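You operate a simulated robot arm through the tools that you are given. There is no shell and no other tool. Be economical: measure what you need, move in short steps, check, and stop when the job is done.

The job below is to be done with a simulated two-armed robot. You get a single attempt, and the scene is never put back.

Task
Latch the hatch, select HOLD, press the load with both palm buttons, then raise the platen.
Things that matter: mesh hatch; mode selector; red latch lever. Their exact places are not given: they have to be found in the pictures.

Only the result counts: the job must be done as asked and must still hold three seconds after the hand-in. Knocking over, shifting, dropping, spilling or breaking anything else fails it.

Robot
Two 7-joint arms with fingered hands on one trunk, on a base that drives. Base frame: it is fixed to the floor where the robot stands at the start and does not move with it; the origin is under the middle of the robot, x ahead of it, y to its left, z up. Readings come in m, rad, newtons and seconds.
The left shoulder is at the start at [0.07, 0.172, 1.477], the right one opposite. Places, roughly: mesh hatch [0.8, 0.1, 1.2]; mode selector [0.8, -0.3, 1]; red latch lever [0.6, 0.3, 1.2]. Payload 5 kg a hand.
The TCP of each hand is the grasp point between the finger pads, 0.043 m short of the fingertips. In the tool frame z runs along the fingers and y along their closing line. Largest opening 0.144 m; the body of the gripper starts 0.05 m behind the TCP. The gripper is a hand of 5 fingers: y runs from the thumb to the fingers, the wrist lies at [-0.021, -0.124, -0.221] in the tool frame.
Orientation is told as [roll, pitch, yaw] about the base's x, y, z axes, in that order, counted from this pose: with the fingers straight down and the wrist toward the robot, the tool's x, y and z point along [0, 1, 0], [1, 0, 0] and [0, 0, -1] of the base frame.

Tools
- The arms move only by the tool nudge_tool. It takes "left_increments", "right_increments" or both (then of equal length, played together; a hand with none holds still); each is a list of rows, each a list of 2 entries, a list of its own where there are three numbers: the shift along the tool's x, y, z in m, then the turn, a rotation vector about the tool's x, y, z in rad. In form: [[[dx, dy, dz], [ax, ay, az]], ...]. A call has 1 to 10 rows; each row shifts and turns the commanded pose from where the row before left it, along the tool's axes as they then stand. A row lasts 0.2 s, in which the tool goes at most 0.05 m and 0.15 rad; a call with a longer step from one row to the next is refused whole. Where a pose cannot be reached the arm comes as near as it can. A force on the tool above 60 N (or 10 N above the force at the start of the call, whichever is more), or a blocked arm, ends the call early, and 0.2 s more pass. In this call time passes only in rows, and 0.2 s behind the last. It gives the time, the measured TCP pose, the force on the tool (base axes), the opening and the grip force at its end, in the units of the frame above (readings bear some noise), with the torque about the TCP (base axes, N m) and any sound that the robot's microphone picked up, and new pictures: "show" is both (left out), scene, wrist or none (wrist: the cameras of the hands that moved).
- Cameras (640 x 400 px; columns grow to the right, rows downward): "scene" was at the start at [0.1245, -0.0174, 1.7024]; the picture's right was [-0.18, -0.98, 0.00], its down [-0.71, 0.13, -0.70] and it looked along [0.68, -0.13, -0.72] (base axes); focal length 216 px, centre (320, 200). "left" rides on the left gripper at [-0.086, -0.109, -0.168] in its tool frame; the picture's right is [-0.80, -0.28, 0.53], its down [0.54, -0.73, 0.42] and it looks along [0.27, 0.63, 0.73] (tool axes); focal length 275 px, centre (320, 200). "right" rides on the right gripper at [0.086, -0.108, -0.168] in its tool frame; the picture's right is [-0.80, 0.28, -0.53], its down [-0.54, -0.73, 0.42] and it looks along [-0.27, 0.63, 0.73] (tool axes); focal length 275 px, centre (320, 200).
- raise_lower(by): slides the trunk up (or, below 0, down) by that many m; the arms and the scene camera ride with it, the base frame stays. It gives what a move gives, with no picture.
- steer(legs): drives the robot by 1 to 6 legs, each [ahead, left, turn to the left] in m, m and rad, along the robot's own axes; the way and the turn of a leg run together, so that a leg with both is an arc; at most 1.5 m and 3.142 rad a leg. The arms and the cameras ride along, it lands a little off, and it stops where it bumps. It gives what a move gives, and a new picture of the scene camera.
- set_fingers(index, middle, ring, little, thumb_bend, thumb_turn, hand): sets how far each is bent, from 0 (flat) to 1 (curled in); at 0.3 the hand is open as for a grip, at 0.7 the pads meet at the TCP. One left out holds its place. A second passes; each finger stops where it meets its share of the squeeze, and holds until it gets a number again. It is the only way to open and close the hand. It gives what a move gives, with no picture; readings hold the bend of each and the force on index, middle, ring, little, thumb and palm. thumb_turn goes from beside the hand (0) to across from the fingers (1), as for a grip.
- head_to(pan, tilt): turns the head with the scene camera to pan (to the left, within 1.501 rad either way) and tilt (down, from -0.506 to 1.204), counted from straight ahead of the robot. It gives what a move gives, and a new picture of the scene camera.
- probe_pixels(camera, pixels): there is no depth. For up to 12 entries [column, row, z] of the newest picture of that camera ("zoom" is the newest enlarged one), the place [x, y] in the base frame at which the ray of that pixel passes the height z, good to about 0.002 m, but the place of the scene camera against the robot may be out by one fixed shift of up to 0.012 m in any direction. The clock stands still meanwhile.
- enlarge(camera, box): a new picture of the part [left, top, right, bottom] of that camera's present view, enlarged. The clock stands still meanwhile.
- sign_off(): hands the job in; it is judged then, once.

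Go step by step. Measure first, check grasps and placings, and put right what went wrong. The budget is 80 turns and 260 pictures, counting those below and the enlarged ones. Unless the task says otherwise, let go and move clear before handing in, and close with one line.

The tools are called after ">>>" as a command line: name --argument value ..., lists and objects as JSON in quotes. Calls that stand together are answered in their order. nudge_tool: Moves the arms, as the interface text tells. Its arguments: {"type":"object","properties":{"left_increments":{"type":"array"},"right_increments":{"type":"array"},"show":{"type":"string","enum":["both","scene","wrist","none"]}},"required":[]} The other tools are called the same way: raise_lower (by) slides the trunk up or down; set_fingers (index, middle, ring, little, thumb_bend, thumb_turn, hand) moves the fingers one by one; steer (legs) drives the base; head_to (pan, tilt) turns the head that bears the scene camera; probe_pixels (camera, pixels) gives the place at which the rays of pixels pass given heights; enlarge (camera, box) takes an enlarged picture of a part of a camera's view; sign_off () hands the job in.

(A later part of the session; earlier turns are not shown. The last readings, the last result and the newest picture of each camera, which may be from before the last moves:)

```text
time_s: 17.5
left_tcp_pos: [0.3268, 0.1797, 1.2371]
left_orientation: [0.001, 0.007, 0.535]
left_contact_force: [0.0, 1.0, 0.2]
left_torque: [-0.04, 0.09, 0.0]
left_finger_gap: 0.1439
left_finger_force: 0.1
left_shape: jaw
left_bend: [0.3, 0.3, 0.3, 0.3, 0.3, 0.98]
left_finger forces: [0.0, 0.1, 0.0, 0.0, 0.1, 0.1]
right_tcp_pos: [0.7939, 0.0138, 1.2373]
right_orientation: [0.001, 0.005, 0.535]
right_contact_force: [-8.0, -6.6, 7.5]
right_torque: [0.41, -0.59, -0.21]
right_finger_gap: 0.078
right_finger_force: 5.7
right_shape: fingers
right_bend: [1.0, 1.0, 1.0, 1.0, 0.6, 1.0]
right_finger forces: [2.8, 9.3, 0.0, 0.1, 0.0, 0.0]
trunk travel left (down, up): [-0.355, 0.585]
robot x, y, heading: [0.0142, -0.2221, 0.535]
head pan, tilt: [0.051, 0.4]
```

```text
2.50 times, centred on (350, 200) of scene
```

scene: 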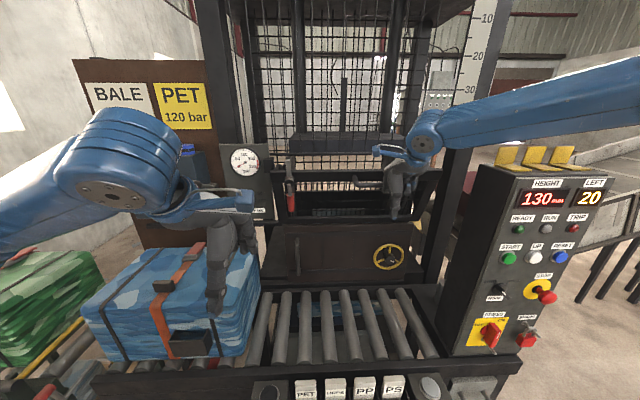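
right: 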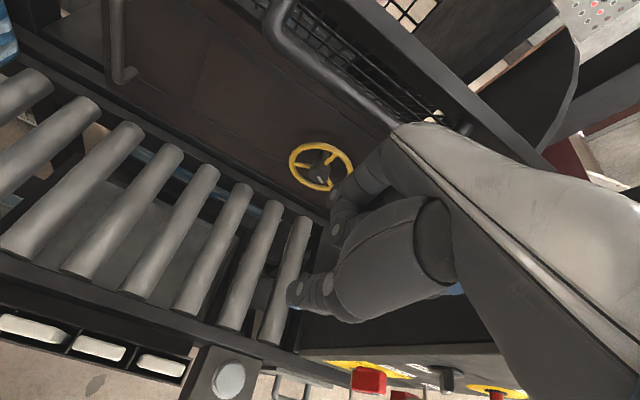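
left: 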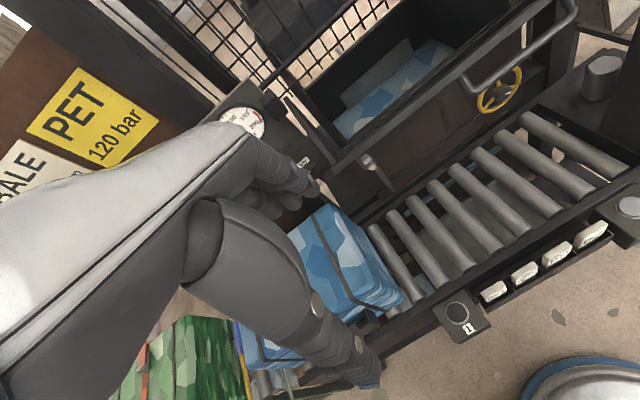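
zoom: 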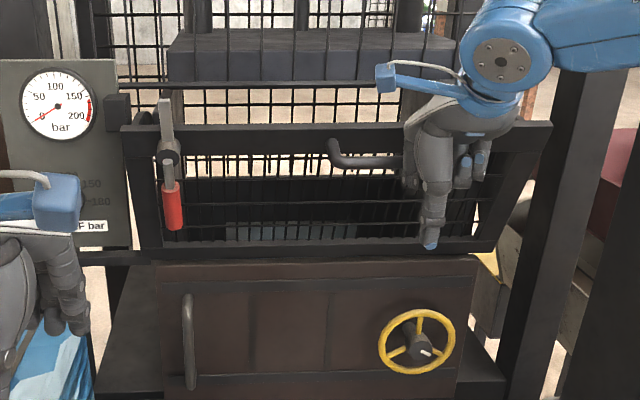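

The hatch is nearly shut. The pawl points up, the red lever points down, and the keeper is to its left. I'll push the last bit gently.

>>> nudge_tool --right_increments '[[[0, 0.015, -0.008], [0, 0, 0]], [[0, 0.015, -0.006], [0, 0, 0]], [[0, 0.012, -0.003], [0, 0, 0]]]' --show "scene"

>>> enlarge --camera "scene" --box '[230, 120, 470, 280]'

```text
time_s: 18.3
left_tcp_pos: [0.3265, 0.1799, 1.2394]
left_orientation: [0.002, 0.008, 0.535]
left_contact_force: [0.1, 0.0, 0.7]
left_torque: [0.02, 0.02, -0.01]
left_finger_gap: 0.1437
left_finger_force: 0.0
left_shape: jaw
left_bend: [0.3, 0.3, 0.3, 0.3, 0.3, 0.98]
left_finger forces: [0.1, 0.0, 0.1, 0.0, 0.0, 0.0]
right_tcp_pos: [0.8262, 0.0347, 1.2546]
right_orientation: [0.001, 0.004, 0.538]
right_contact_force: [-5.8, -2.0, 3.6]
right_torque: [0.14, -0.44, -0.08]
right_finger_gap: 0.0783
right_finger_force: 3.0
right_shape: fingers
right_bend: [1.0, 1.0, 1.0, 1.0, 0.6, 1.0]
right_finger forces: [0.1, 7.1, 0.1, 0.0, 0.0, 0.0]
trunk travel left (down, up): [-0.355, 0.585]
robot x, y, heading: [0.0165, -0.2175, 0.539]
head pan, tilt: [0.051, 0.4]
```

scene: 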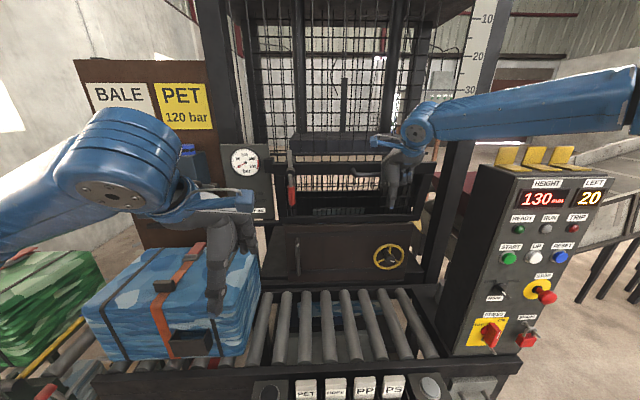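

```text
2.50 times, centred on (350, 200) of scene
```

zoom: 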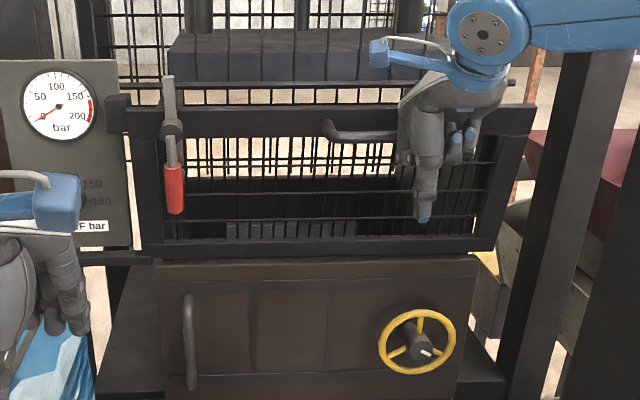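

>>> nudge_tool --right_increments '[[[0, 0.012, -0.003], [0, 0, 0]], [[0, 0.012, -0.002], [0, 0, 0]], [[0, 0.012, 0], [0, 0, 0]], [[0, 0.012, 0], [0, 0, 0]]]' --show "scene"

>>> enlarge --camera "scene" --box '[230, 120, 470, 280]'

```text
time_s: 19.3
left_tcp_pos: [0.3204, 0.1754, 1.2406]
left_orientation: [0.002, 0.003, 0.537]
left_contact_force: [0.2, 0.5, -0.5]
left_torque: [-0.02, 0.02, -0.01]
left_finger_gap: 0.1438
left_finger_force: 0.0
left_shape: jaw
left_bend: [0.3, 0.3, 0.3, 0.3, 0.3, 0.98]
left_finger forces: [0.1, 0.0, 0.0, 0.0, 0.1, 0.1]
right_tcp_pos: [0.8621, 0.0534, 1.2625]
right_orientation: [0.002, 0.003, 0.537]
right_contact_force: [-41.7, -28.4, -2.0]
right_torque: [1.41, -2.03, -0.25]
right_finger_gap: 0.0794
right_finger_force: 25.1
right_shape: fingers
right_bend: [1.0, 1.0, 1.0, 1.0, 0.6, 1.0]
right_finger forces: [17.5, 30.7, 0.0, 0.0, 0.1, 0.0]
trunk travel left (down, up): [-0.355, 0.585]
robot x, y, heading: [0.0141, -0.2243, 0.527]
head pan, tilt: [0.051, 0.4]
```

scene: 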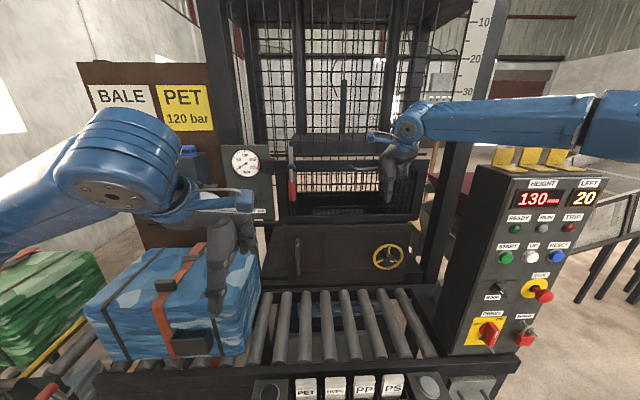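

```text
2.50 times, centred on (350, 200) of scene
```

zoom: 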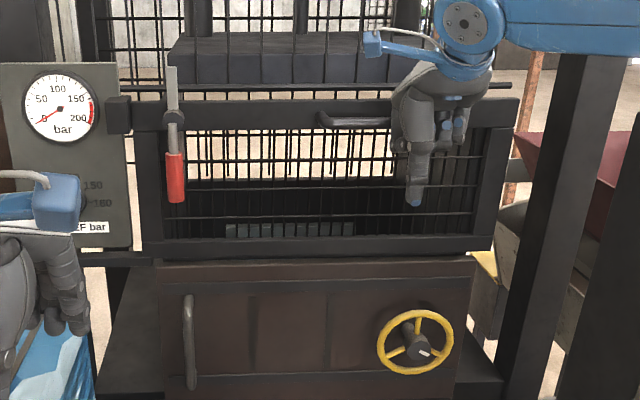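

About 50 N means the hatch is at its stop. I'll ease the fist back slightly and locate the boss (292,167), lever tip (293,200) and keeper (269,166).

>>> nudge_tool --right_increments '[[[0, -0.006, 0], [0, 0, 0]]]' --show "both"

>>> probe_pixels --camera "scene" --pixels '[[292, 167, 1.3], [292, 167, 1.35], [293, 200, 1.2], [293, 200, 1.25], [293, 182, 1.25], [293, 182, 1.3], [291, 146, 1.35], [291, 146, 1.4], [269, 166, 1.3], [269, 166, 1.35]]'

```text
time_s: 19.7
left_tcp_pos: [0.3222, 0.1777, 1.2391]
left_orientation: [0.003, 0.002, 0.536]
left_contact_force: [-0.8, -0.4, 0.1]
left_torque: [0.02, -0.03, 0.01]
left_finger_gap: 0.1439
left_finger_force: 0.1
left_shape: jaw
left_bend: [0.3, 0.3, 0.3, 0.3, 0.3, 0.98]
left_finger forces: [0.1, 0.0, 0.0, 0.0, 0.0, 0.0]
right_tcp_pos: [0.8609, 0.0532, 1.2617]
right_orientation: [0.0, 0.001, 0.536]
right_contact_force: [-22.0, -15.7, 1.3]
right_torque: [0.8, -1.18, -0.21]
right_finger_gap: 0.0789
right_finger_force: 13.2
right_shape: fingers
right_bend: [1.0, 1.0, 1.0, 1.0, 0.6, 1.0]
right_finger forces: [7.6, 19.1, 0.1, 0.0, 0.0, 0.0]
trunk travel left (down, up): [-0.355, 0.585]
robot x, y, heading: [0.0165, -0.2228, 0.537]
head pan, tilt: [0.051, 0.4]
```

scene: 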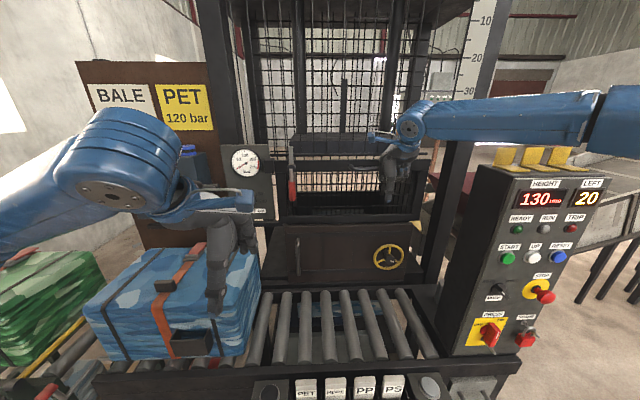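
right: 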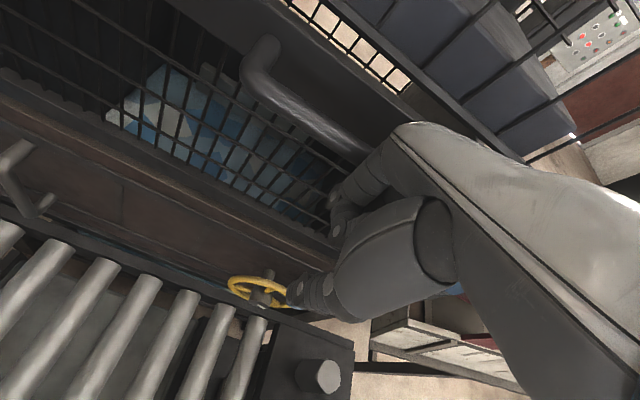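

```text
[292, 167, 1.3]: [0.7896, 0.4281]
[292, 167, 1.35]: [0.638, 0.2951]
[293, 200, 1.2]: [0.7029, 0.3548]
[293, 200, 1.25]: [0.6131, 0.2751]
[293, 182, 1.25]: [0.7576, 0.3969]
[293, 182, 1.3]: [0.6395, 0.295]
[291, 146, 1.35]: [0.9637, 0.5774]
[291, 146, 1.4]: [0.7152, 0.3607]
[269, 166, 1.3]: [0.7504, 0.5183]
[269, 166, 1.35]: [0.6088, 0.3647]
```

The boss is near (0.708,0.356,1.327). The lever's red tip is at z≈1.20 and the keeper is about 0.08 m to the left, so the lever must swing 90° to the right. I'll give the left hand a pointing index finger and turn the fingers forward.

>>> set_fingers --hand "left" --index 0 --middle 1 --ring 1 --little 1 --thumb_bend 1 --thumb_turn 1

>>> nudge_tool --left_increments '[[[0, 0.03, -0.03], [0, 0, 0]], [[0, 0.04, -0.02], [-0.14, 0, 0]], [[0, 0.04, 0], [-0.14, 0, 0]], [[0, 0.03, 0.01], [-0.14, 0, 0]], [[0, 0, 0], [-0.14, 0, 0]], [[0, 0, 0], [-0.14, 0, 0]], [[0, 0, 0], [-0.14, 0, 0]], [[0, 0, 0], [-0.14, 0, 0]], [[0, 0, 0], [-0.14, 0, 0]], [[0, 0, 0], [-0.14, 0, 0]]]' --show "both"

```text
time_s: 20.7
left_tcp_pos: [0.3226, 0.1777, 1.2387]
left_orientation: [0.003, 0.003, 0.537]
left_contact_force: [0.8, 0.8, -0.1]
left_torque: [-0.01, -0.01, 0.0]
left_finger_gap: 0.0696
left_finger_force: 0.0
left_shape: fingers
left_bend: [0.0, 0.91, 1.0, 1.0, 1.0, 1.0]
left_finger forces: [0.0, 0.1, 0.0, 0.0, 0.1, 0.1]
right_tcp_pos: [0.8606, 0.0531, 1.2615]
right_orientation: [0.002, 0.0, 0.538]
right_contact_force: [-18.8, -14.8, 7.5]
right_torque: [0.86, -1.26, -0.3]
right_finger_gap: 0.0788
right_finger_force: 12.9
right_shape: fingers
right_bend: [1.0, 1.0, 1.0, 1.0, 0.6, 1.0]
right_finger forces: [6.2, 18.8, 0.0, 0.1, 0.0, 0.1]
trunk travel left (down, up): [-0.355, 0.585]
robot x, y, heading: [0.0177, -0.2241, 0.534]
head pan, tilt: [0.051, 0.4]
```

```text
time_s: 22.9
left_tcp_pos: [0.4928, 0.2691, 1.3081]
left_orientation: [0.006, -1.258, 0.53]
left_contact_force: [-0.2, -0.1, 0.8]
left_torque: [0.01, -0.01, -0.02]
left_finger_gap: 0.0696
left_finger_force: 0.0
left_shape: fingers
left_bend: [0.0, 0.91, 1.0, 1.0, 1.0, 1.0]
left_finger forces: [0.1, 0.0, 0.1, 0.1, 0.0, 0.0]
left hand out of reach, approached as far as the arm can: row 6, 7, 8, 9
right_tcp_pos: [0.8615, 0.053, 1.2612]
right_orientation: [0.002, -0.001, 0.536]
right_contact_force: [-15.4, -14.4, 11.6]
right_torque: [0.89, -1.33, -0.37]
right_finger_gap: 0.0784
right_finger_force: 11.5
right_shape: fingers
right_bend: [1.0, 1.0, 1.0, 1.0, 0.6, 1.0]
right_finger forces: [4.7, 18.4, 0.1, 0.0, 0.1, 0.0]
trunk travel left (down, up): [-0.355, 0.585]
robot x, y, heading: [0.0154, -0.2209, 0.535]
head pan, tilt: [0.051, 0.4]
```

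scene: 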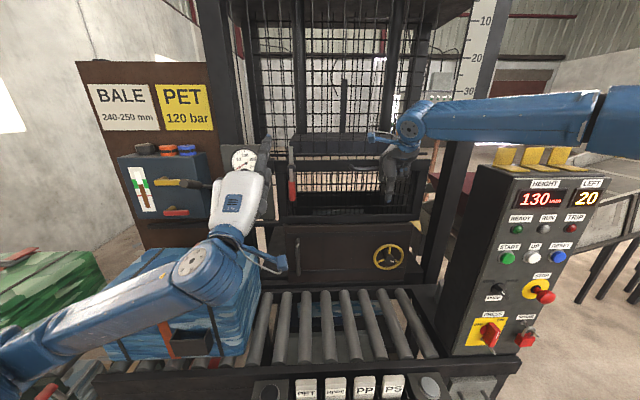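
left: 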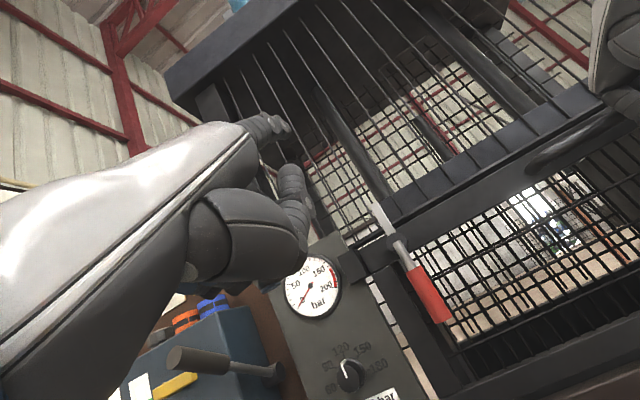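

>>> enlarge --camera "left" --box '[160, 60, 480, 340]'

>>> enlarge --camera "scene" --box '[190, 120, 330, 280]'

```text
1.43 times, centred on (320, 200) of left
```

zoom: 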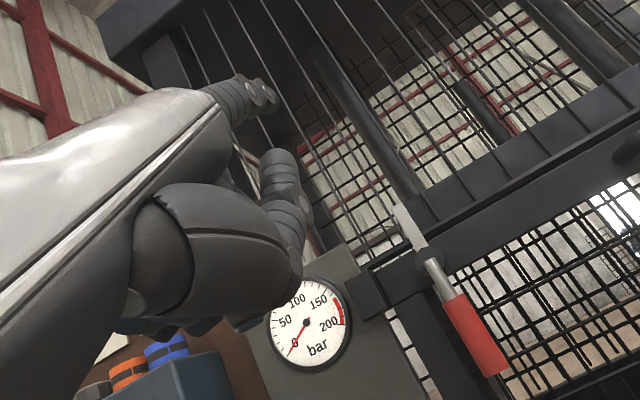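

```text
2.50 times, centred on (260, 200) of scene
```

zoom: 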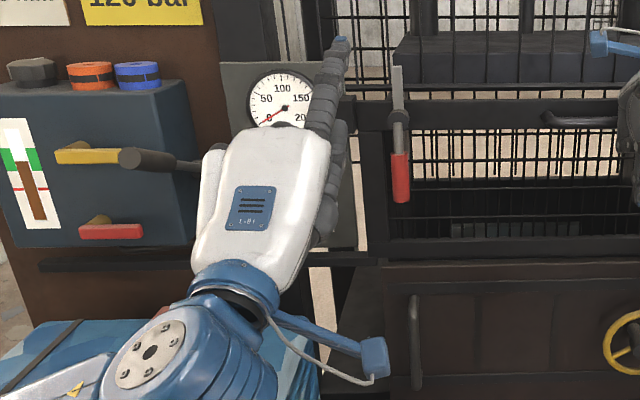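

The index finger points forward and slightly up, seen in the scene zoom at (338,60). Before approaching I need to know where the relief knob and lever sit in depth, so I'll triangulate them from both cameras.

>>> probe_pixels --camera "left" --pixels '[[349, 376, 1.15], [349, 376, 1.2], [349, 376, 1.25], [398, 243, 1.3], [398, 243, 1.33], [398, 243, 1.36], [442, 318, 1.2], [442, 318, 1.25], [375, 206, 1.38], [375, 206, 1.42], [350, 262, 1.3], [350, 262, 1.35]]'

>>> probe_pixels --camera "scene" --pixels '[[258, 204, 1.15], [258, 204, 1.2], [258, 204, 1.25], [258, 250, 1.0], [258, 250, 1.1], [246, 275, 1.0], [246, 275, 1.1], [267, 138, 1.4], [267, 138, 1.43]]'

```text
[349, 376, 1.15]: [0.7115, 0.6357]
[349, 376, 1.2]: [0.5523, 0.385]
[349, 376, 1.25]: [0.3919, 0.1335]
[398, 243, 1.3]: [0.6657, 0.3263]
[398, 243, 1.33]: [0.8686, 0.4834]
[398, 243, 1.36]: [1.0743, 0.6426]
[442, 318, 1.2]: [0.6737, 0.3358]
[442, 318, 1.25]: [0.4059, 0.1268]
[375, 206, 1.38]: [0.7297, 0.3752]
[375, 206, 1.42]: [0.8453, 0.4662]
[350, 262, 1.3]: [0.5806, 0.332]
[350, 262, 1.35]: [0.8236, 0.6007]
```

```text
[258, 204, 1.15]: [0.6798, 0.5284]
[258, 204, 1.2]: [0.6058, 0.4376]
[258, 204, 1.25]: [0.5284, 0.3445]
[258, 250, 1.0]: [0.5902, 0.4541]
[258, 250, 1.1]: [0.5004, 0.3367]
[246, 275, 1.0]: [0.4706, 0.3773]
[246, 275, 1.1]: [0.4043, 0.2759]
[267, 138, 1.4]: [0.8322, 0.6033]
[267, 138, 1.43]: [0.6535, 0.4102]
```

The knob tip sits at n≈0.76, u≈-0.06. The lever is at u≈0.068, with its end at n≈0.80, z≈1.19 and its boss at z≈1.313. I'll pitch the left hand back a little so it stays above the bale, then bring the index to the left side of the lever, short of contact.

>>> nudge_tool --left_increments '[[[0, 0, 0], [0.132, 0, 0]], [[0, 0, 0], [0.132, 0, 0]], [[0, 0, 0], [0.132, 0, 0]], [[0, 0, 0], [0.132, 0, 0]], [[0, 0, 0], [0.13, 0, 0]], [[0.01, -0.005, 0.038], [0, 0, 0]], [[0.01, -0.005, 0.038], [0, 0, 0]], [[0.014, -0.005, 0.038], [0, 0, 0]]]' --show "both"

>>> enlarge --camera "scene" --box '[190, 120, 350, 280]'

```text
time_s: 24.7
left_tcp_pos: [0.5197, 0.3263, 1.2066]
left_orientation: [0.002, -0.602, 0.535]
left_contact_force: [0.3, 0.3, 0.1]
left_torque: [0.0, -0.01, 0.0]
left_finger_gap: 0.0696
left_finger_force: 0.1
left_shape: fingers
left_bend: [0.0, 0.92, 1.0, 1.0, 1.0, 1.0]
left_finger forces: [0.0, 0.0, 0.1, 0.1, 0.0, 0.0]
right_tcp_pos: [0.8612, 0.052, 1.2617]
right_orientation: [0.001, -0.001, 0.536]
right_contact_force: [-14.4, -14.5, 12.0]
right_torque: [0.95, -1.33, -0.34]
right_finger_gap: 0.0783
right_finger_force: 11.4
right_shape: fingers
right_bend: [1.0, 1.0, 1.0, 1.0, 0.6, 1.0]
right_finger forces: [4.7, 18.0, 0.0, 0.0, 0.0, 0.0]
trunk travel left (down, up): [-0.355, 0.585]
robot x, y, heading: [0.0173, -0.2213, 0.539]
head pan, tilt: [0.051, 0.4]
```

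scene: 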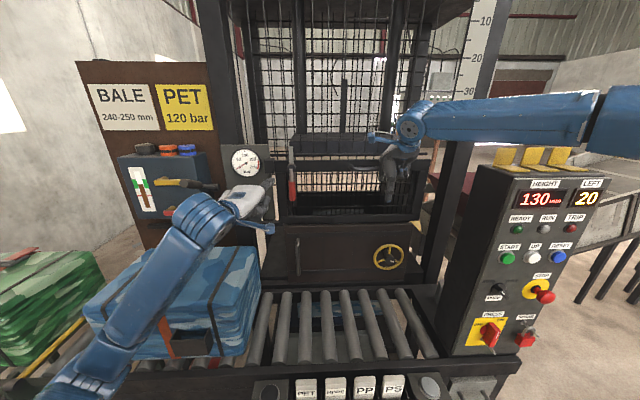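
left: 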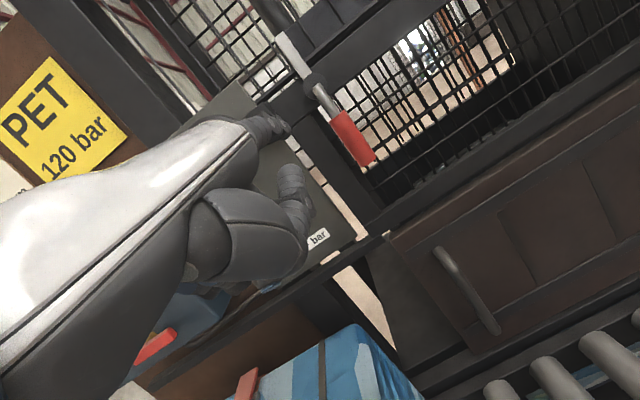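

```text
2.50 times, centred on (270, 200) of scene
```

zoom: 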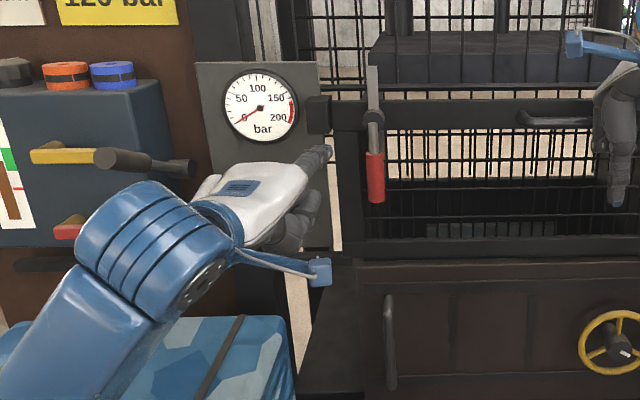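

The index tip is at about scene px (273,180), roughly 2–3 cm left of the lever and behind it in depth. I'll move down and then forward alongside the lever.

>>> nudge_tool --left_increments '[[[0, -0.019, 0.028], [0, 0, 0]], [[0, -0.019, 0.028], [0, 0, 0]], [[0, 0.033, 0.0227], [0, 0, 0]], [[0, 0.033, 0.0227], [0, 0, 0]], [[0, 0.025, 0.017], [0, 0, 0]]]' --show "both"

>>> enlarge --camera "scene" --box '[220, 130, 350, 260]'

>>> enlarge --camera "left" --box '[200, 60, 420, 260]'

```text
time_s: 26.0
left_tcp_pos: [0.6073, 0.374, 1.1397]
left_orientation: [0.004, -0.603, 0.526]
left_contact_force: [-11.0, -7.5, 0.5]
left_torque: [0.71, -1.13, -0.16]
left_finger_gap: 0.0695
left_finger_force: 6.7
left_shape: fingers
left_bend: [0.0, 0.92, 1.0, 1.0, 1.0, 1.0]
left_finger forces: [13.5, 0.1, 0.0, 0.1, 0.0, 0.0]
right_tcp_pos: [0.8616, 0.0522, 1.2612]
right_orientation: [0.001, -0.001, 0.534]
right_contact_force: [-9.2, -7.0, 5.7]
right_torque: [0.52, -0.79, -0.22]
right_finger_gap: 0.0783
right_finger_force: 7.0
right_shape: fingers
right_bend: [1.0, 1.0, 1.0, 1.0, 0.6, 1.0]
right_finger forces: [1.1, 12.6, 0.0, 0.0, 0.0, 0.0]
trunk travel left (down, up): [-0.355, 0.585]
robot x, y, heading: [0.016, -0.2233, 0.536]
head pan, tilt: [0.051, 0.4]
stopped in row 5 (left hand): the force on the tool passed its limit at 73 N (the readings are from after the stop); the commanded pose is now the measured one
```

scene: 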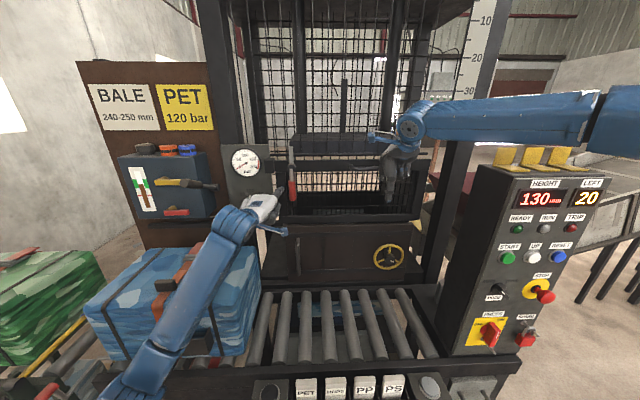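
left: 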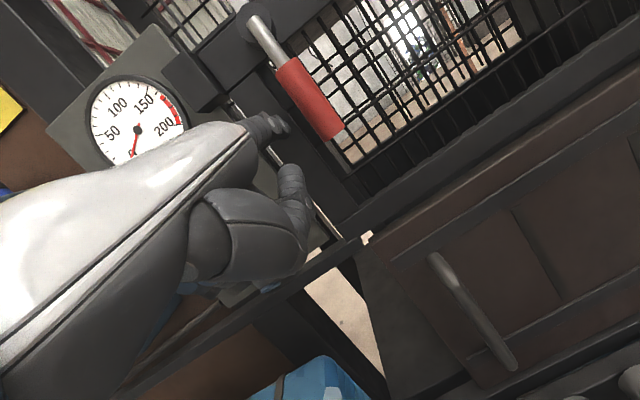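

```text
3.08 times, centred on (285, 195) of scene
```

zoom: 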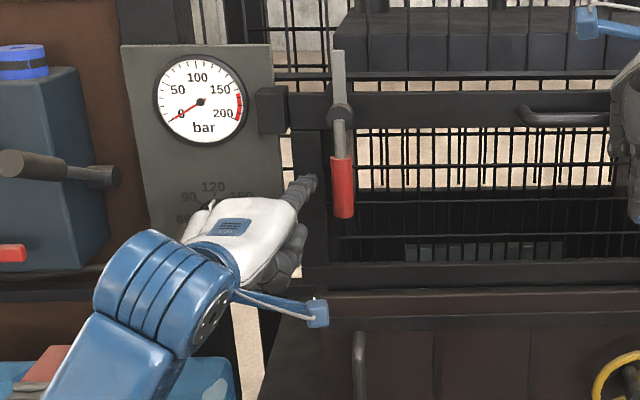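

```text
2.00 times, centred on (310, 160) of left
```

zoom: 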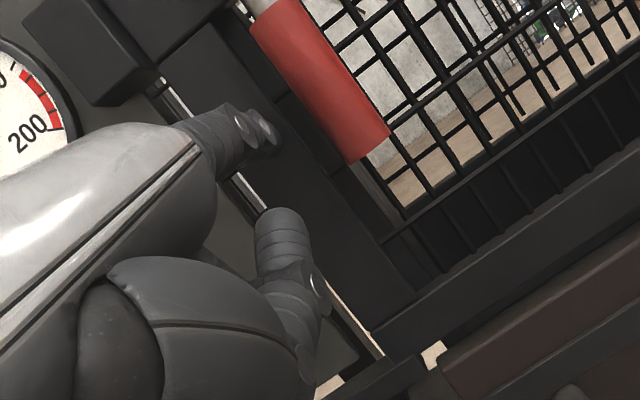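

The index tip touched the hatch's left post, so it is deep enough. I'll back off 12 mm and sweep right against the red lever.

>>> nudge_tool --left_increments '[[[0, -0.0099, -0.0068], [0, 0, 0]], [[-0.02, 0, 0], [0, 0, 0]], [[-0.02, 0, 0], [0, 0, 0]], [[-0.02, 0, 0], [0, 0, 0]]]' --show "both"

>>> enlarge --camera "scene" --box '[220, 130, 350, 260]'

```text
time_s: 27.0
left_tcp_pos: [0.6279, 0.3171, 1.1402]
left_orientation: [0.004, -0.604, 0.53]
left_contact_force: [-1.0, 2.4, -0.8]
left_torque: [-0.19, 0.0, 0.24]
left_finger_gap: 0.0692
left_finger_force: 0.8
left_shape: fingers
left_bend: [0.0, 0.92, 1.0, 1.0, 1.0, 1.0]
left_finger forces: [2.2, 0.1, 0.0, 0.0, 0.0, 0.0]
right_tcp_pos: [0.8612, 0.0518, 1.2619]
right_orientation: [0.001, 0.001, 0.537]
right_contact_force: [-18.2, -17.5, 12.7]
right_torque: [1.11, -1.53, -0.45]
right_finger_gap: 0.0786
right_finger_force: 13.4
right_shape: fingers
right_bend: [1.0, 1.0, 1.0, 1.0, 0.6, 1.0]
right_finger forces: [4.5, 22.9, 0.1, 0.0, 0.0, 0.0]
trunk travel left (down, up): [-0.355, 0.585]
robot x, y, heading: [0.0157, -0.2228, 0.538]
head pan, tilt: [0.051, 0.4]
```

scene: 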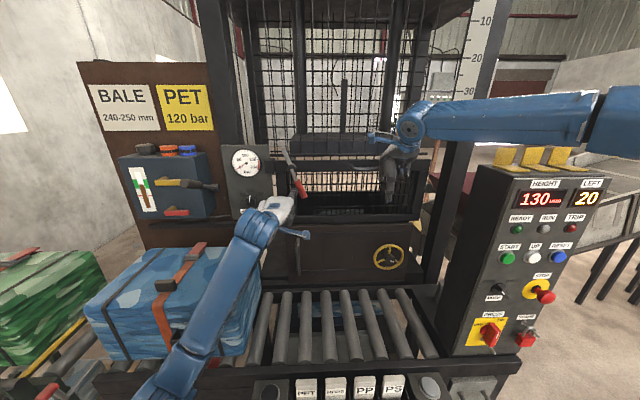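
left: 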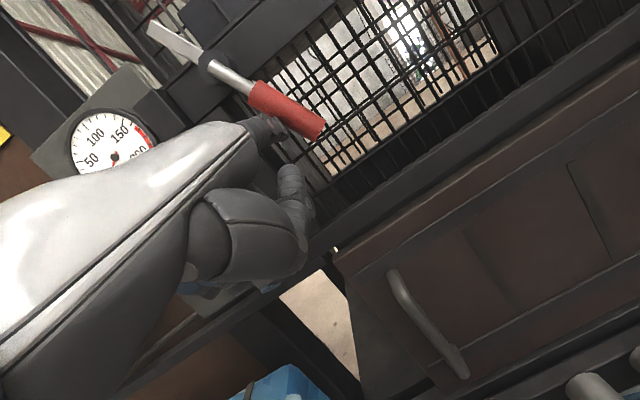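

```text
3.08 times, centred on (285, 195) of scene
```

zoom: 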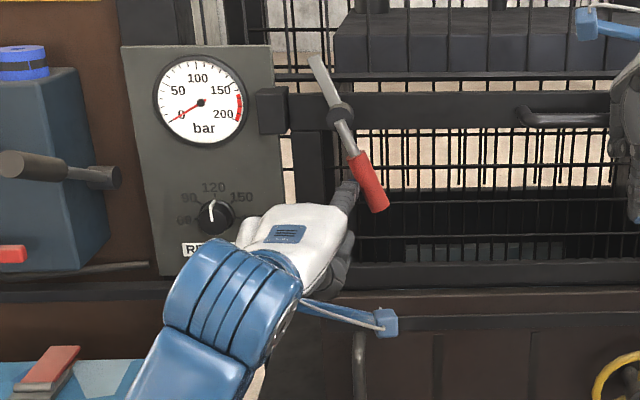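

The lever is turning, now about 20°, with only 2 N on the finger. I'll continue along the arc to the right and up.

>>> nudge_tool --left_increments '[[[-0.02, 0, 0], [0, 0, 0]], [[-0.02, 0.0065, -0.0095], [0, 0, 0]], [[-0.0195, 0.0065, -0.0095], [0, 0, 0]], [[-0.011, 0.0113, -0.0165], [0, 0, 0]], [[-0.011, 0.0113, -0.0165], [0, 0, 0]]]' --show "both"

>>> enlarge --camera "scene" --box '[220, 130, 350, 260]'

```text
time_s: 28.2
left_tcp_pos: [0.6702, 0.2456, 1.2015]
left_orientation: [0.006, -0.6, 0.529]
left_contact_force: [-2.7, 3.9, -9.4]
left_torque: [-0.67, 0.82, 0.41]
left_finger_gap: 0.062
left_finger_force: 4.7
left_shape: fingers
left_bend: [0.04, 0.92, 1.0, 1.0, 1.0, 1.0]
left_finger forces: [9.7, 0.0, 0.0, 0.0, 0.0, 0.1]
right_tcp_pos: [0.8617, 0.0537, 1.2605]
right_orientation: [0.003, 0.001, 0.537]
right_contact_force: [-19.2, -21.0, 18.0]
right_torque: [1.43, -1.83, -0.59]
right_finger_gap: 0.0785
right_finger_force: 16.0
right_shape: fingers
right_bend: [1.0, 1.0, 1.0, 1.0, 0.6, 1.0]
right_finger forces: [6.1, 25.3, 0.0, 0.0, 0.1, 0.1]
trunk travel left (down, up): [-0.355, 0.585]
robot x, y, heading: [0.0168, -0.2245, 0.543]
head pan, tilt: [0.051, 0.4]
```

scene: 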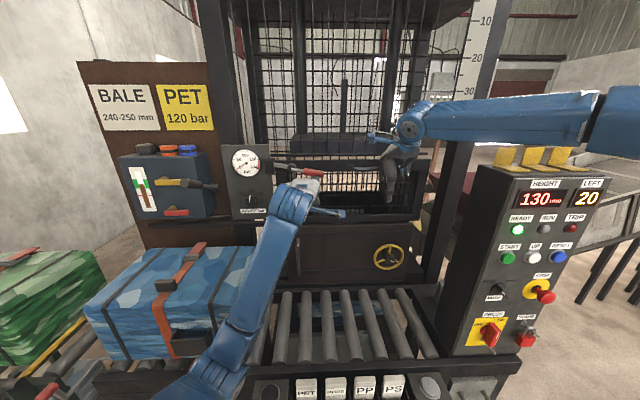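
left: 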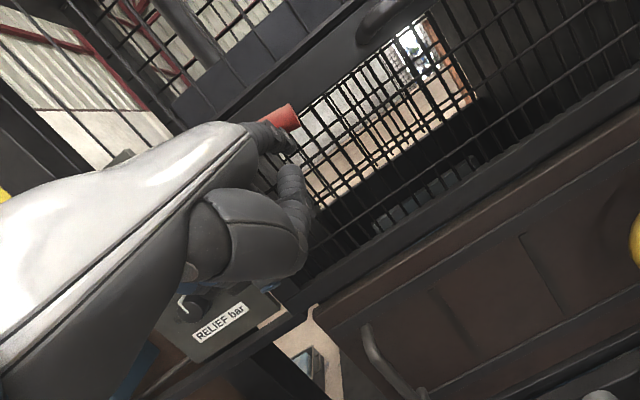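

```text
3.08 times, centred on (285, 195) of scene
```

zoom: 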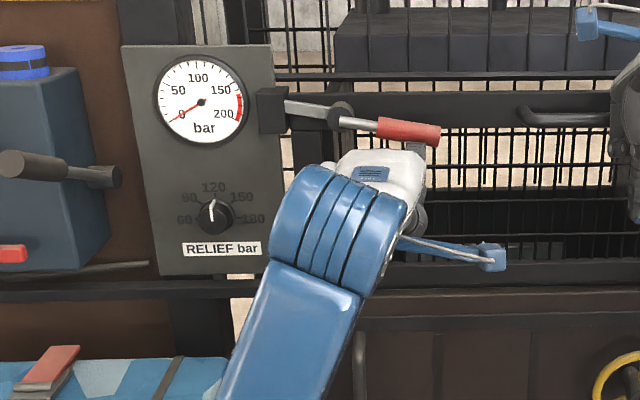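

The pawl is in the keeper and the READY lamp (517,230) is lit. I'll nudge the lever up a little more to seat it fully, then withdraw the left hand down and back.

>>> nudge_tool --left_increments '[[[0, 0.007, -0.01], [0, 0, 0]], [[0, 0.006, -0.009], [0, 0, 0]]]' --show "scene"

>>> enlarge --camera "scene" --box '[240, 130, 370, 260]'

```text
time_s: 28.8
left_tcp_pos: [0.6705, 0.2452, 1.2254]
left_orientation: [0.005, -0.603, 0.526]
left_contact_force: [-3.1, -0.4, -8.3]
left_torque: [-0.23, 0.63, 0.0]
left_finger_gap: 0.0532
left_finger_force: 4.5
left_shape: fingers
left_bend: [0.13, 0.92, 1.0, 1.0, 1.0, 1.0]
left_finger forces: [8.9, 0.0, 0.1, 0.1, 0.2, 0.0]
right_tcp_pos: [0.863, 0.0539, 1.2608]
right_orientation: [0.002, 0.0, 0.537]
right_contact_force: [-17.3, -17.7, 16.9]
right_torque: [1.23, -1.72, -0.5]
right_finger_gap: 0.0783
right_finger_force: 13.9
right_shape: fingers
right_bend: [1.0, 1.0, 1.0, 1.0, 0.6, 1.0]
right_finger forces: [5.1, 23.0, 0.0, 0.0, 0.0, 0.0]
trunk travel left (down, up): [-0.355, 0.585]
robot x, y, heading: [0.012, -0.2219, 0.536]
head pan, tilt: [0.051, 0.4]
```

scene: 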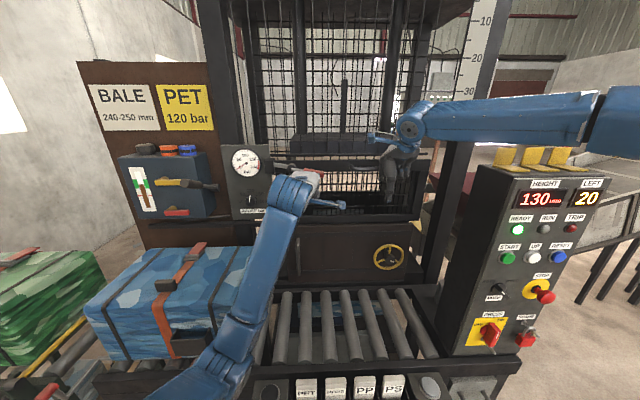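

```text
3.08 times, centred on (305, 195) of scene
```

zoom: 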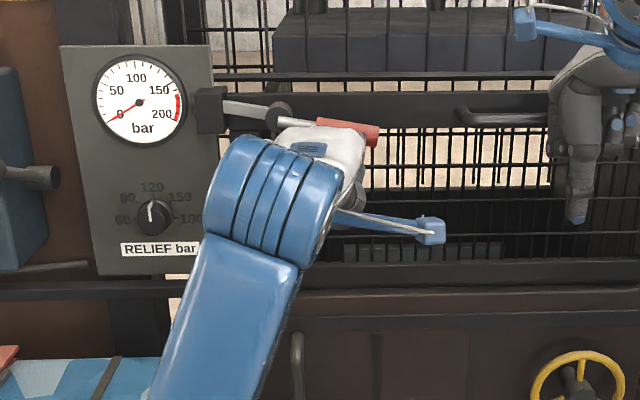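

The lever is against its stop, so the hatch is latched. I'll lower and withdraw the left hand, and pull the right fist back too.

>>> nudge_tool --left_increments '[[[0, -0.014, 0.02], [0, 0, 0]], [[0, -0.033, -0.0227], [0, 0, 0]], [[0, -0.033, -0.0227], [0, 0, 0]], [[0, -0.033, -0.0227], [0, 0, 0]], [[0, -0.03, -0.02], [0, 0, 0]]]' --right_increments '[[[0, -0.02, 0], [0, 0, 0]], [[0, -0.04, 0], [0, 0, 0]], [[0, -0.04, 0], [0, 0, 0]], [[-0.03, -0.04, -0.0], [0, 0, 0]], [[-0.03, -0.04, 0], [0, 0, 0]]]' --show "scene"

>>> enlarge --camera "scene" --box '[210, 100, 450, 300]'

>>> enlarge --camera "scene" --box '[460, 160, 610, 360]'

```text
time_s: 30.0
left_tcp_pos: [0.5355, 0.1657, 1.2002]
left_orientation: [0.004, -0.605, 0.528]
left_contact_force: [-0.8, -1.6, 0.7]
left_torque: [0.1, -0.01, 0.02]
left_finger_gap: 0.0696
left_finger_force: 0.0
left_shape: fingers
left_bend: [0.0, 0.92, 1.0, 1.0, 1.0, 1.0]
left_finger forces: [0.0, 0.0, 0.1, 0.1, 0.0, 0.0]
right_tcp_pos: [0.7367, -0.0908, 1.261]
right_orientation: [0.004, 0.002, 0.538]
right_contact_force: [-1.3, -1.3, 0.7]
right_torque: [0.1, -0.1, 0.01]
right_finger_gap: 0.0777
right_finger_force: 0.1
right_shape: fingers
right_bend: [1.0, 1.0, 1.0, 1.0, 0.6, 1.0]
right_finger forces: [0.0, 0.0, 0.0, 0.0, 0.0, 0.0]
trunk travel left (down, up): [-0.355, 0.585]
robot x, y, heading: [0.0124, -0.223, 0.535]
head pan, tilt: [0.051, 0.4]
```

scene: 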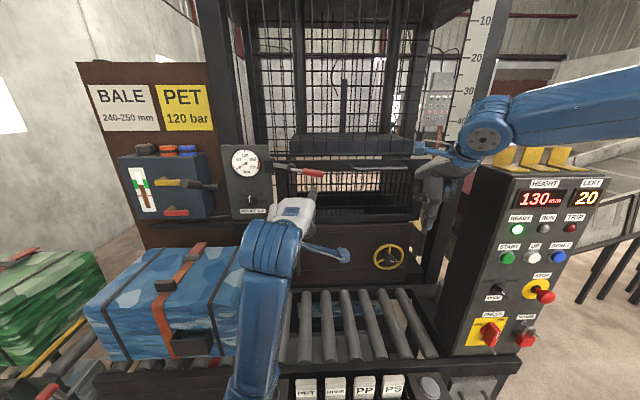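

```text
2.00 times, centred on (330, 200) of scene
```

zoom: 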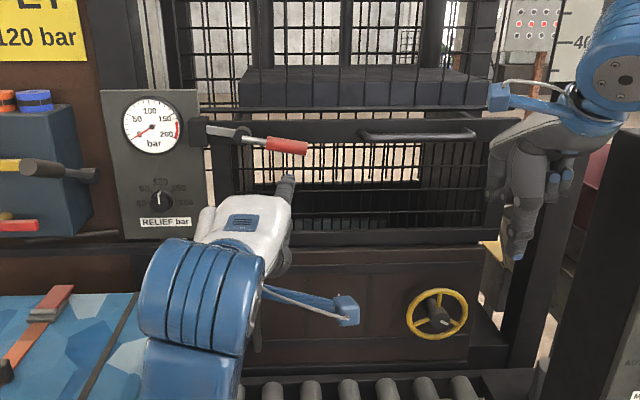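

```text
2.00 times, centred on (535, 260) of scene
```

zoom: 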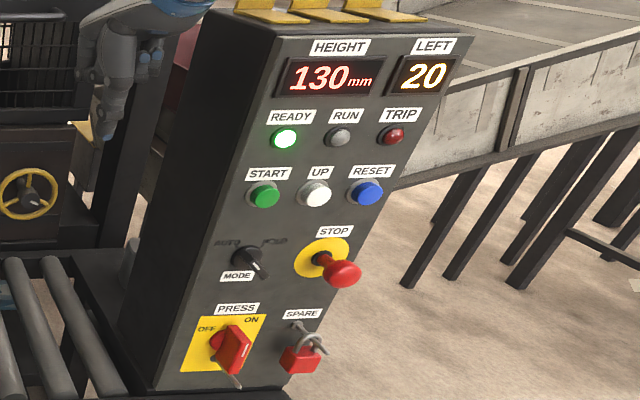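

The hatch stays latched with READY lit. Now the selector: I'll bring the right hand back and to the front of the panel to look closely at the MODE knob.

>>> nudge_tool --right_increments '[[[0, -0.05, 0], [0, 0, 0]], [[0, -0.05, 0], [0, 0, 0]], [[0, -0.05, 0], [0, 0, 0]], [[-0.03, -0.04, 0], [0, 0, 0]], [[-0.04, -0.03, 0], [-0.12, 0, 0]], [[-0.03, -0.0, 0], [-0.12, 0, 0]], [[0, 0, 0], [-0.12, 0, 0]]]' --left_increments '[[[0, -0.033, -0.0227], [0, 0, 0]], [[0, -0.033, -0.0227], [0, 0, 0]], [[0, -0.033, -0.0227], [0, 0, 0]], [[0, 0, 0], [0, 0, 0]], [[0, 0, 0], [0, 0, 0]], [[0, 0, 0], [0, 0, 0]], [[0, 0, 0], [0, 0, 0]]]' --show "both"

```text
time_s: 31.6
left_tcp_pos: [0.492, 0.1118, 1.2078]
left_orientation: [0.002, -0.599, 0.53]
left_contact_force: [-1.1, 0.2, 0.9]
left_torque: [0.06, -0.05, -0.05]
left_finger_gap: 0.0693
left_finger_force: 0.0
left_shape: fingers
left_bend: [0.0, 0.92, 1.0, 1.0, 1.0, 1.0]
left_finger forces: [0.1, 0.1, 0.1, 0.1, 0.0, 0.0]
left hand out of reach, approached as far as the arm can: row 2, 3
right_tcp_pos: [0.6458, -0.2857, 1.2906]
right_orientation: [0.001, -0.356, 0.54]
right_contact_force: [-1.5, -0.3, 0.6]
right_torque: [0.01, -0.08, 0.01]
right_finger_gap: 0.0779
right_finger_force: 0.1
right_shape: fingers
right_bend: [1.0, 1.0, 1.0, 1.0, 0.6, 1.0]
right_finger forces: [0.0, 0.1, 0.0, 0.0, 0.0, 0.0]
right hand out of reach, approached as far as the arm can: row 5, 6, 7
trunk travel left (down, up): [-0.355, 0.585]
robot x, y, heading: [0.0167, -0.2228, 0.538]
head pan, tilt: [0.051, 0.4]
```

scene: 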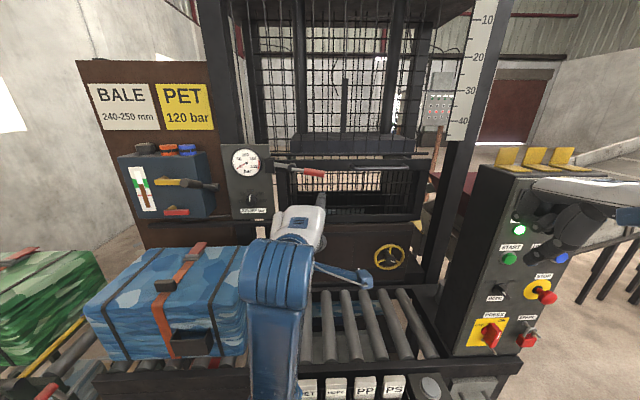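
right: 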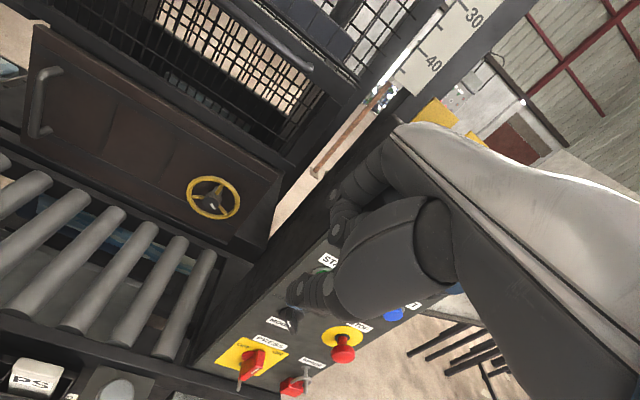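
left: 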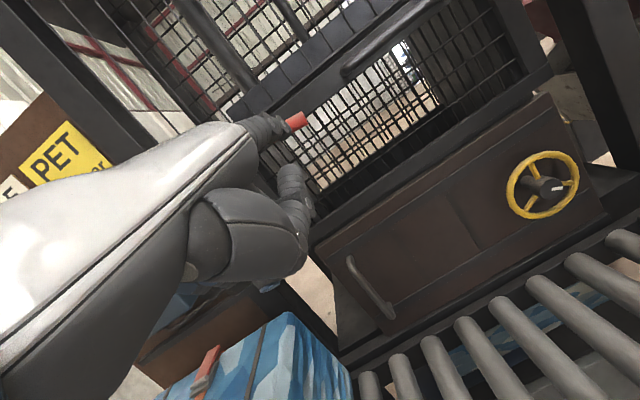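

>>> enlarge --camera "right" --box '[230, 270, 350, 390]'

>>> enlarge --camera "scene" --box '[470, 260, 540, 320]'

>>> probe_pixels --camera "scene" --pixels '[[502, 286, 0.9], [502, 286, 1.0], [502, 286, 1.1], [532, 246, 1.0], [532, 246, 1.1], [509, 259, 1.1], [545, 296, 1.0], [490, 333, 0.9], [430, 384, 0.75], [430, 384, 0.7]]'

>>> probe_pixels --camera "right" --pixels '[[289, 314, 0.9], [289, 314, 1.0], [289, 314, 1.05], [343, 353, 0.95], [343, 353, 1.0], [254, 360, 0.9], [254, 360, 1.0]]'

```text
3.33 times, centred on (290, 330) of right
```

zoom: 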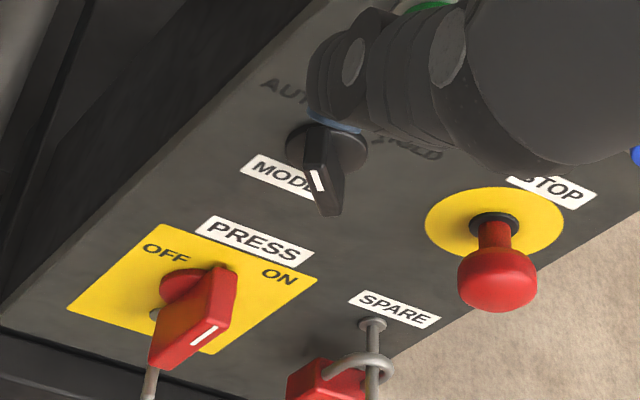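

```text
6.67 times, centred on (505, 290) of scene
```

zoom: 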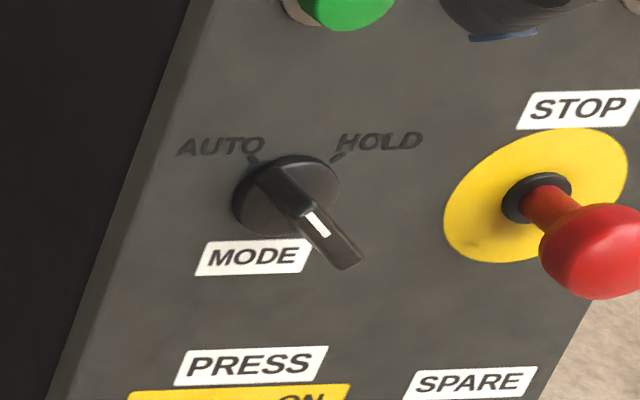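

```text
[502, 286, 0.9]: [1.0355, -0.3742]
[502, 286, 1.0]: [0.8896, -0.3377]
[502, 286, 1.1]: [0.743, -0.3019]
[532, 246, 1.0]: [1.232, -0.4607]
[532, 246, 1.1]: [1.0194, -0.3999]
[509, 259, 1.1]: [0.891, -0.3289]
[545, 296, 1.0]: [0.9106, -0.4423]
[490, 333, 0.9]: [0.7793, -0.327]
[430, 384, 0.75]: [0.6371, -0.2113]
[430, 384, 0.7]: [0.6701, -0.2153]
```

```text
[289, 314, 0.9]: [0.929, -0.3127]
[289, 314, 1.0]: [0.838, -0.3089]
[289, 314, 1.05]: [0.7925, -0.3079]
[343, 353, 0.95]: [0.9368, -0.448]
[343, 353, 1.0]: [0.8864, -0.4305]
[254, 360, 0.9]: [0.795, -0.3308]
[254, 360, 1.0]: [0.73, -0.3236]
```

The white mark is at the upper-left end of the blade, so the knob is at AUTO and HOLD is about 90° clockwise. I'll triangulate the blade and its neighbours with better pixels.

>>> probe_pixels --camera "scene" --pixels '[[499.7, 289.5, 1.0], [499.7, 289.5, 1.05], [506.5, 295, 1.0], [506.5, 295, 1.05], [547, 296, 1.0], [547, 296, 1.05], [535, 290, 1.0], [535, 290, 1.05], [508, 259, 1.05], [508, 259, 1.1], [492, 335, 0.95], [492, 335, 1.0]]'

>>> probe_pixels --camera "right" --pixels '[[292, 315, 1.0], [292, 315, 1.05], [291.5, 325.5, 1.0], [291.5, 325.5, 1.05], [343, 354, 1.0], [343, 354, 1.05], [342, 337, 1.0], [342, 337, 1.05], [252, 365, 0.95], [252, 365, 1.0]]'

```text
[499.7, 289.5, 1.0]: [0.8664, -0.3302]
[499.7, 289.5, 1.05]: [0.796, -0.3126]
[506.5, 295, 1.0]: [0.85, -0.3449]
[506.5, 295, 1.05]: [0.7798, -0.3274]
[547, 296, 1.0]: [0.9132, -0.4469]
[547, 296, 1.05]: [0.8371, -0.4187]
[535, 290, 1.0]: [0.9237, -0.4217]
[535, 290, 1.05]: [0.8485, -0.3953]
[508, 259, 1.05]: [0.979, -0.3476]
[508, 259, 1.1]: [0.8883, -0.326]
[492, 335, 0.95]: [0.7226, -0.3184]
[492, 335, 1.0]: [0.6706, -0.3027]
```

```text
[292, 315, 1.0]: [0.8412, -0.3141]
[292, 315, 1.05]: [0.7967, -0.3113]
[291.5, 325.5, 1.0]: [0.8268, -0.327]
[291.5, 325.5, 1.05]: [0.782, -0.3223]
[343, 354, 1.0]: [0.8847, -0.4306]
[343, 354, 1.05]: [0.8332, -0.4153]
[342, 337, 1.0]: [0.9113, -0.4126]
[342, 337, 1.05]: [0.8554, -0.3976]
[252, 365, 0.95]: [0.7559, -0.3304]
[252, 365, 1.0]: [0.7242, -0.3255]
```

The knob base is at (0.796,-0.312,1.05) and the blade's front is about 2 cm proud of it. STOP is 0.10 m to the right, START 0.09 m above and PRESS 0.15 m below, so there is room. I'll point the right index and bring it in left of the blade.

>>> set_fingers --hand "right" --index 0 --middle 1 --ring 1 --little 1 --thumb_bend 1 --thumb_turn 1

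>>> nudge_tool --right_increments '[[[-0.02, -0.02, 0], [-0.122, 0, 0]], [[-0.02, -0.02, 0], [-0.122, 0, 0]], [[0, -0.027, 0.0396], [0, 0, 0]], [[0, -0.027, 0.0396], [0, 0, 0]], [[0, -0.027, 0.0396], [0, 0, 0]], [[0, -0.027, 0.0396], [0, 0, 0]], [[0, -0.027, 0.0396], [0, 0, 0]]]' --show "both"

```text
time_s: 32.6
left_tcp_pos: [0.4959, 0.1121, 1.2064]
left_orientation: [0.004, -0.599, 0.529]
left_contact_force: [-0.8, -0.7, 0.8]
left_torque: [0.03, 0.0, 0.03]
left_finger_gap: 0.0694
left_finger_force: 0.0
left_shape: fingers
left_bend: [0.0, 0.92, 1.0, 1.0, 1.0, 1.0]
left_finger forces: [0.0, 0.0, 0.0, 0.0, 0.0, 0.0]
right_tcp_pos: [0.6475, -0.2847, 1.2898]
right_orientation: [0.002, -0.354, 0.538]
right_contact_force: [0.5, 1.2, -0.2]
right_torque: [0.02, 0.0, -0.02]
right_finger_gap: 0.0378
right_finger_force: 0.0
right_shape: fingers
right_bend: [1.0, 1.0, 1.0, 1.0, 0.92, 1.0]
right_finger forces: [0.0, 0.1, 0.0, 0.0, 0.0, 0.1]
trunk travel left (down, up): [-0.355, 0.585]
robot x, y, heading: [0.0158, -0.2213, 0.538]
head pan, tilt: [0.051, 0.4]
```

```text
time_s: 34.2
left_tcp_pos: [0.4973, 0.1119, 1.207]
left_orientation: [0.002, -0.597, 0.528]
left_contact_force: [-0.1, -0.7, -0.1]
left_torque: [0.03, 0.03, 0.0]
left_finger_gap: 0.0697
left_finger_force: 0.0
left_shape: fingers
left_bend: [0.0, 0.92, 1.0, 1.0, 1.0, 1.0]
left_finger forces: [0.0, 0.0, 0.0, 0.0, 0.1, 0.1]
right_tcp_pos: [0.7275, -0.3578, 1.0726]
right_orientation: [0.004, -0.6, 0.535]
right_contact_force: [0.0, -0.1, 0.1]
right_torque: [0.04, -0.03, 0.04]
right_finger_gap: 0.0378
right_finger_force: 0.0
right_shape: fingers
right_bend: [1.0, 1.0, 1.0, 1.0, 0.92, 1.0]
right_finger forces: [0.0, 0.0, 0.0, 0.1, 0.0, 0.0]
right hand out of reach, approached as far as the arm can: row 1, 2, 3, 4, 5
trunk travel left (down, up): [-0.355, 0.585]
robot x, y, heading: [0.0149, -0.2244, 0.532]
head pan, tilt: [0.051, 0.4]
```

scene: 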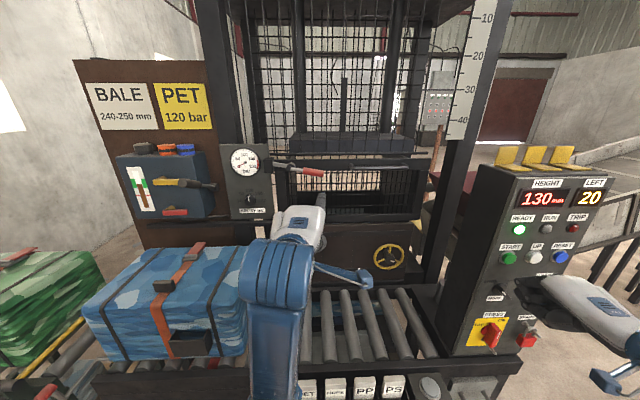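
right: 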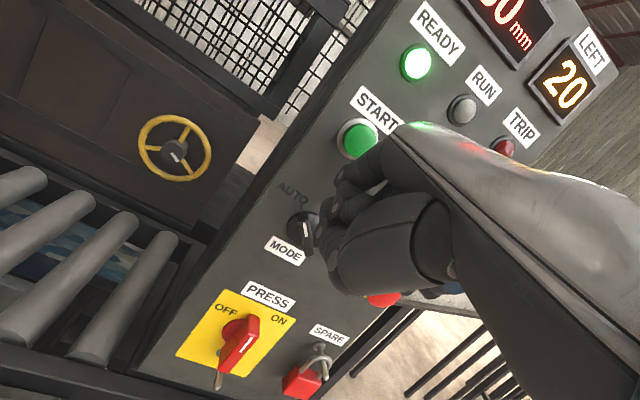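

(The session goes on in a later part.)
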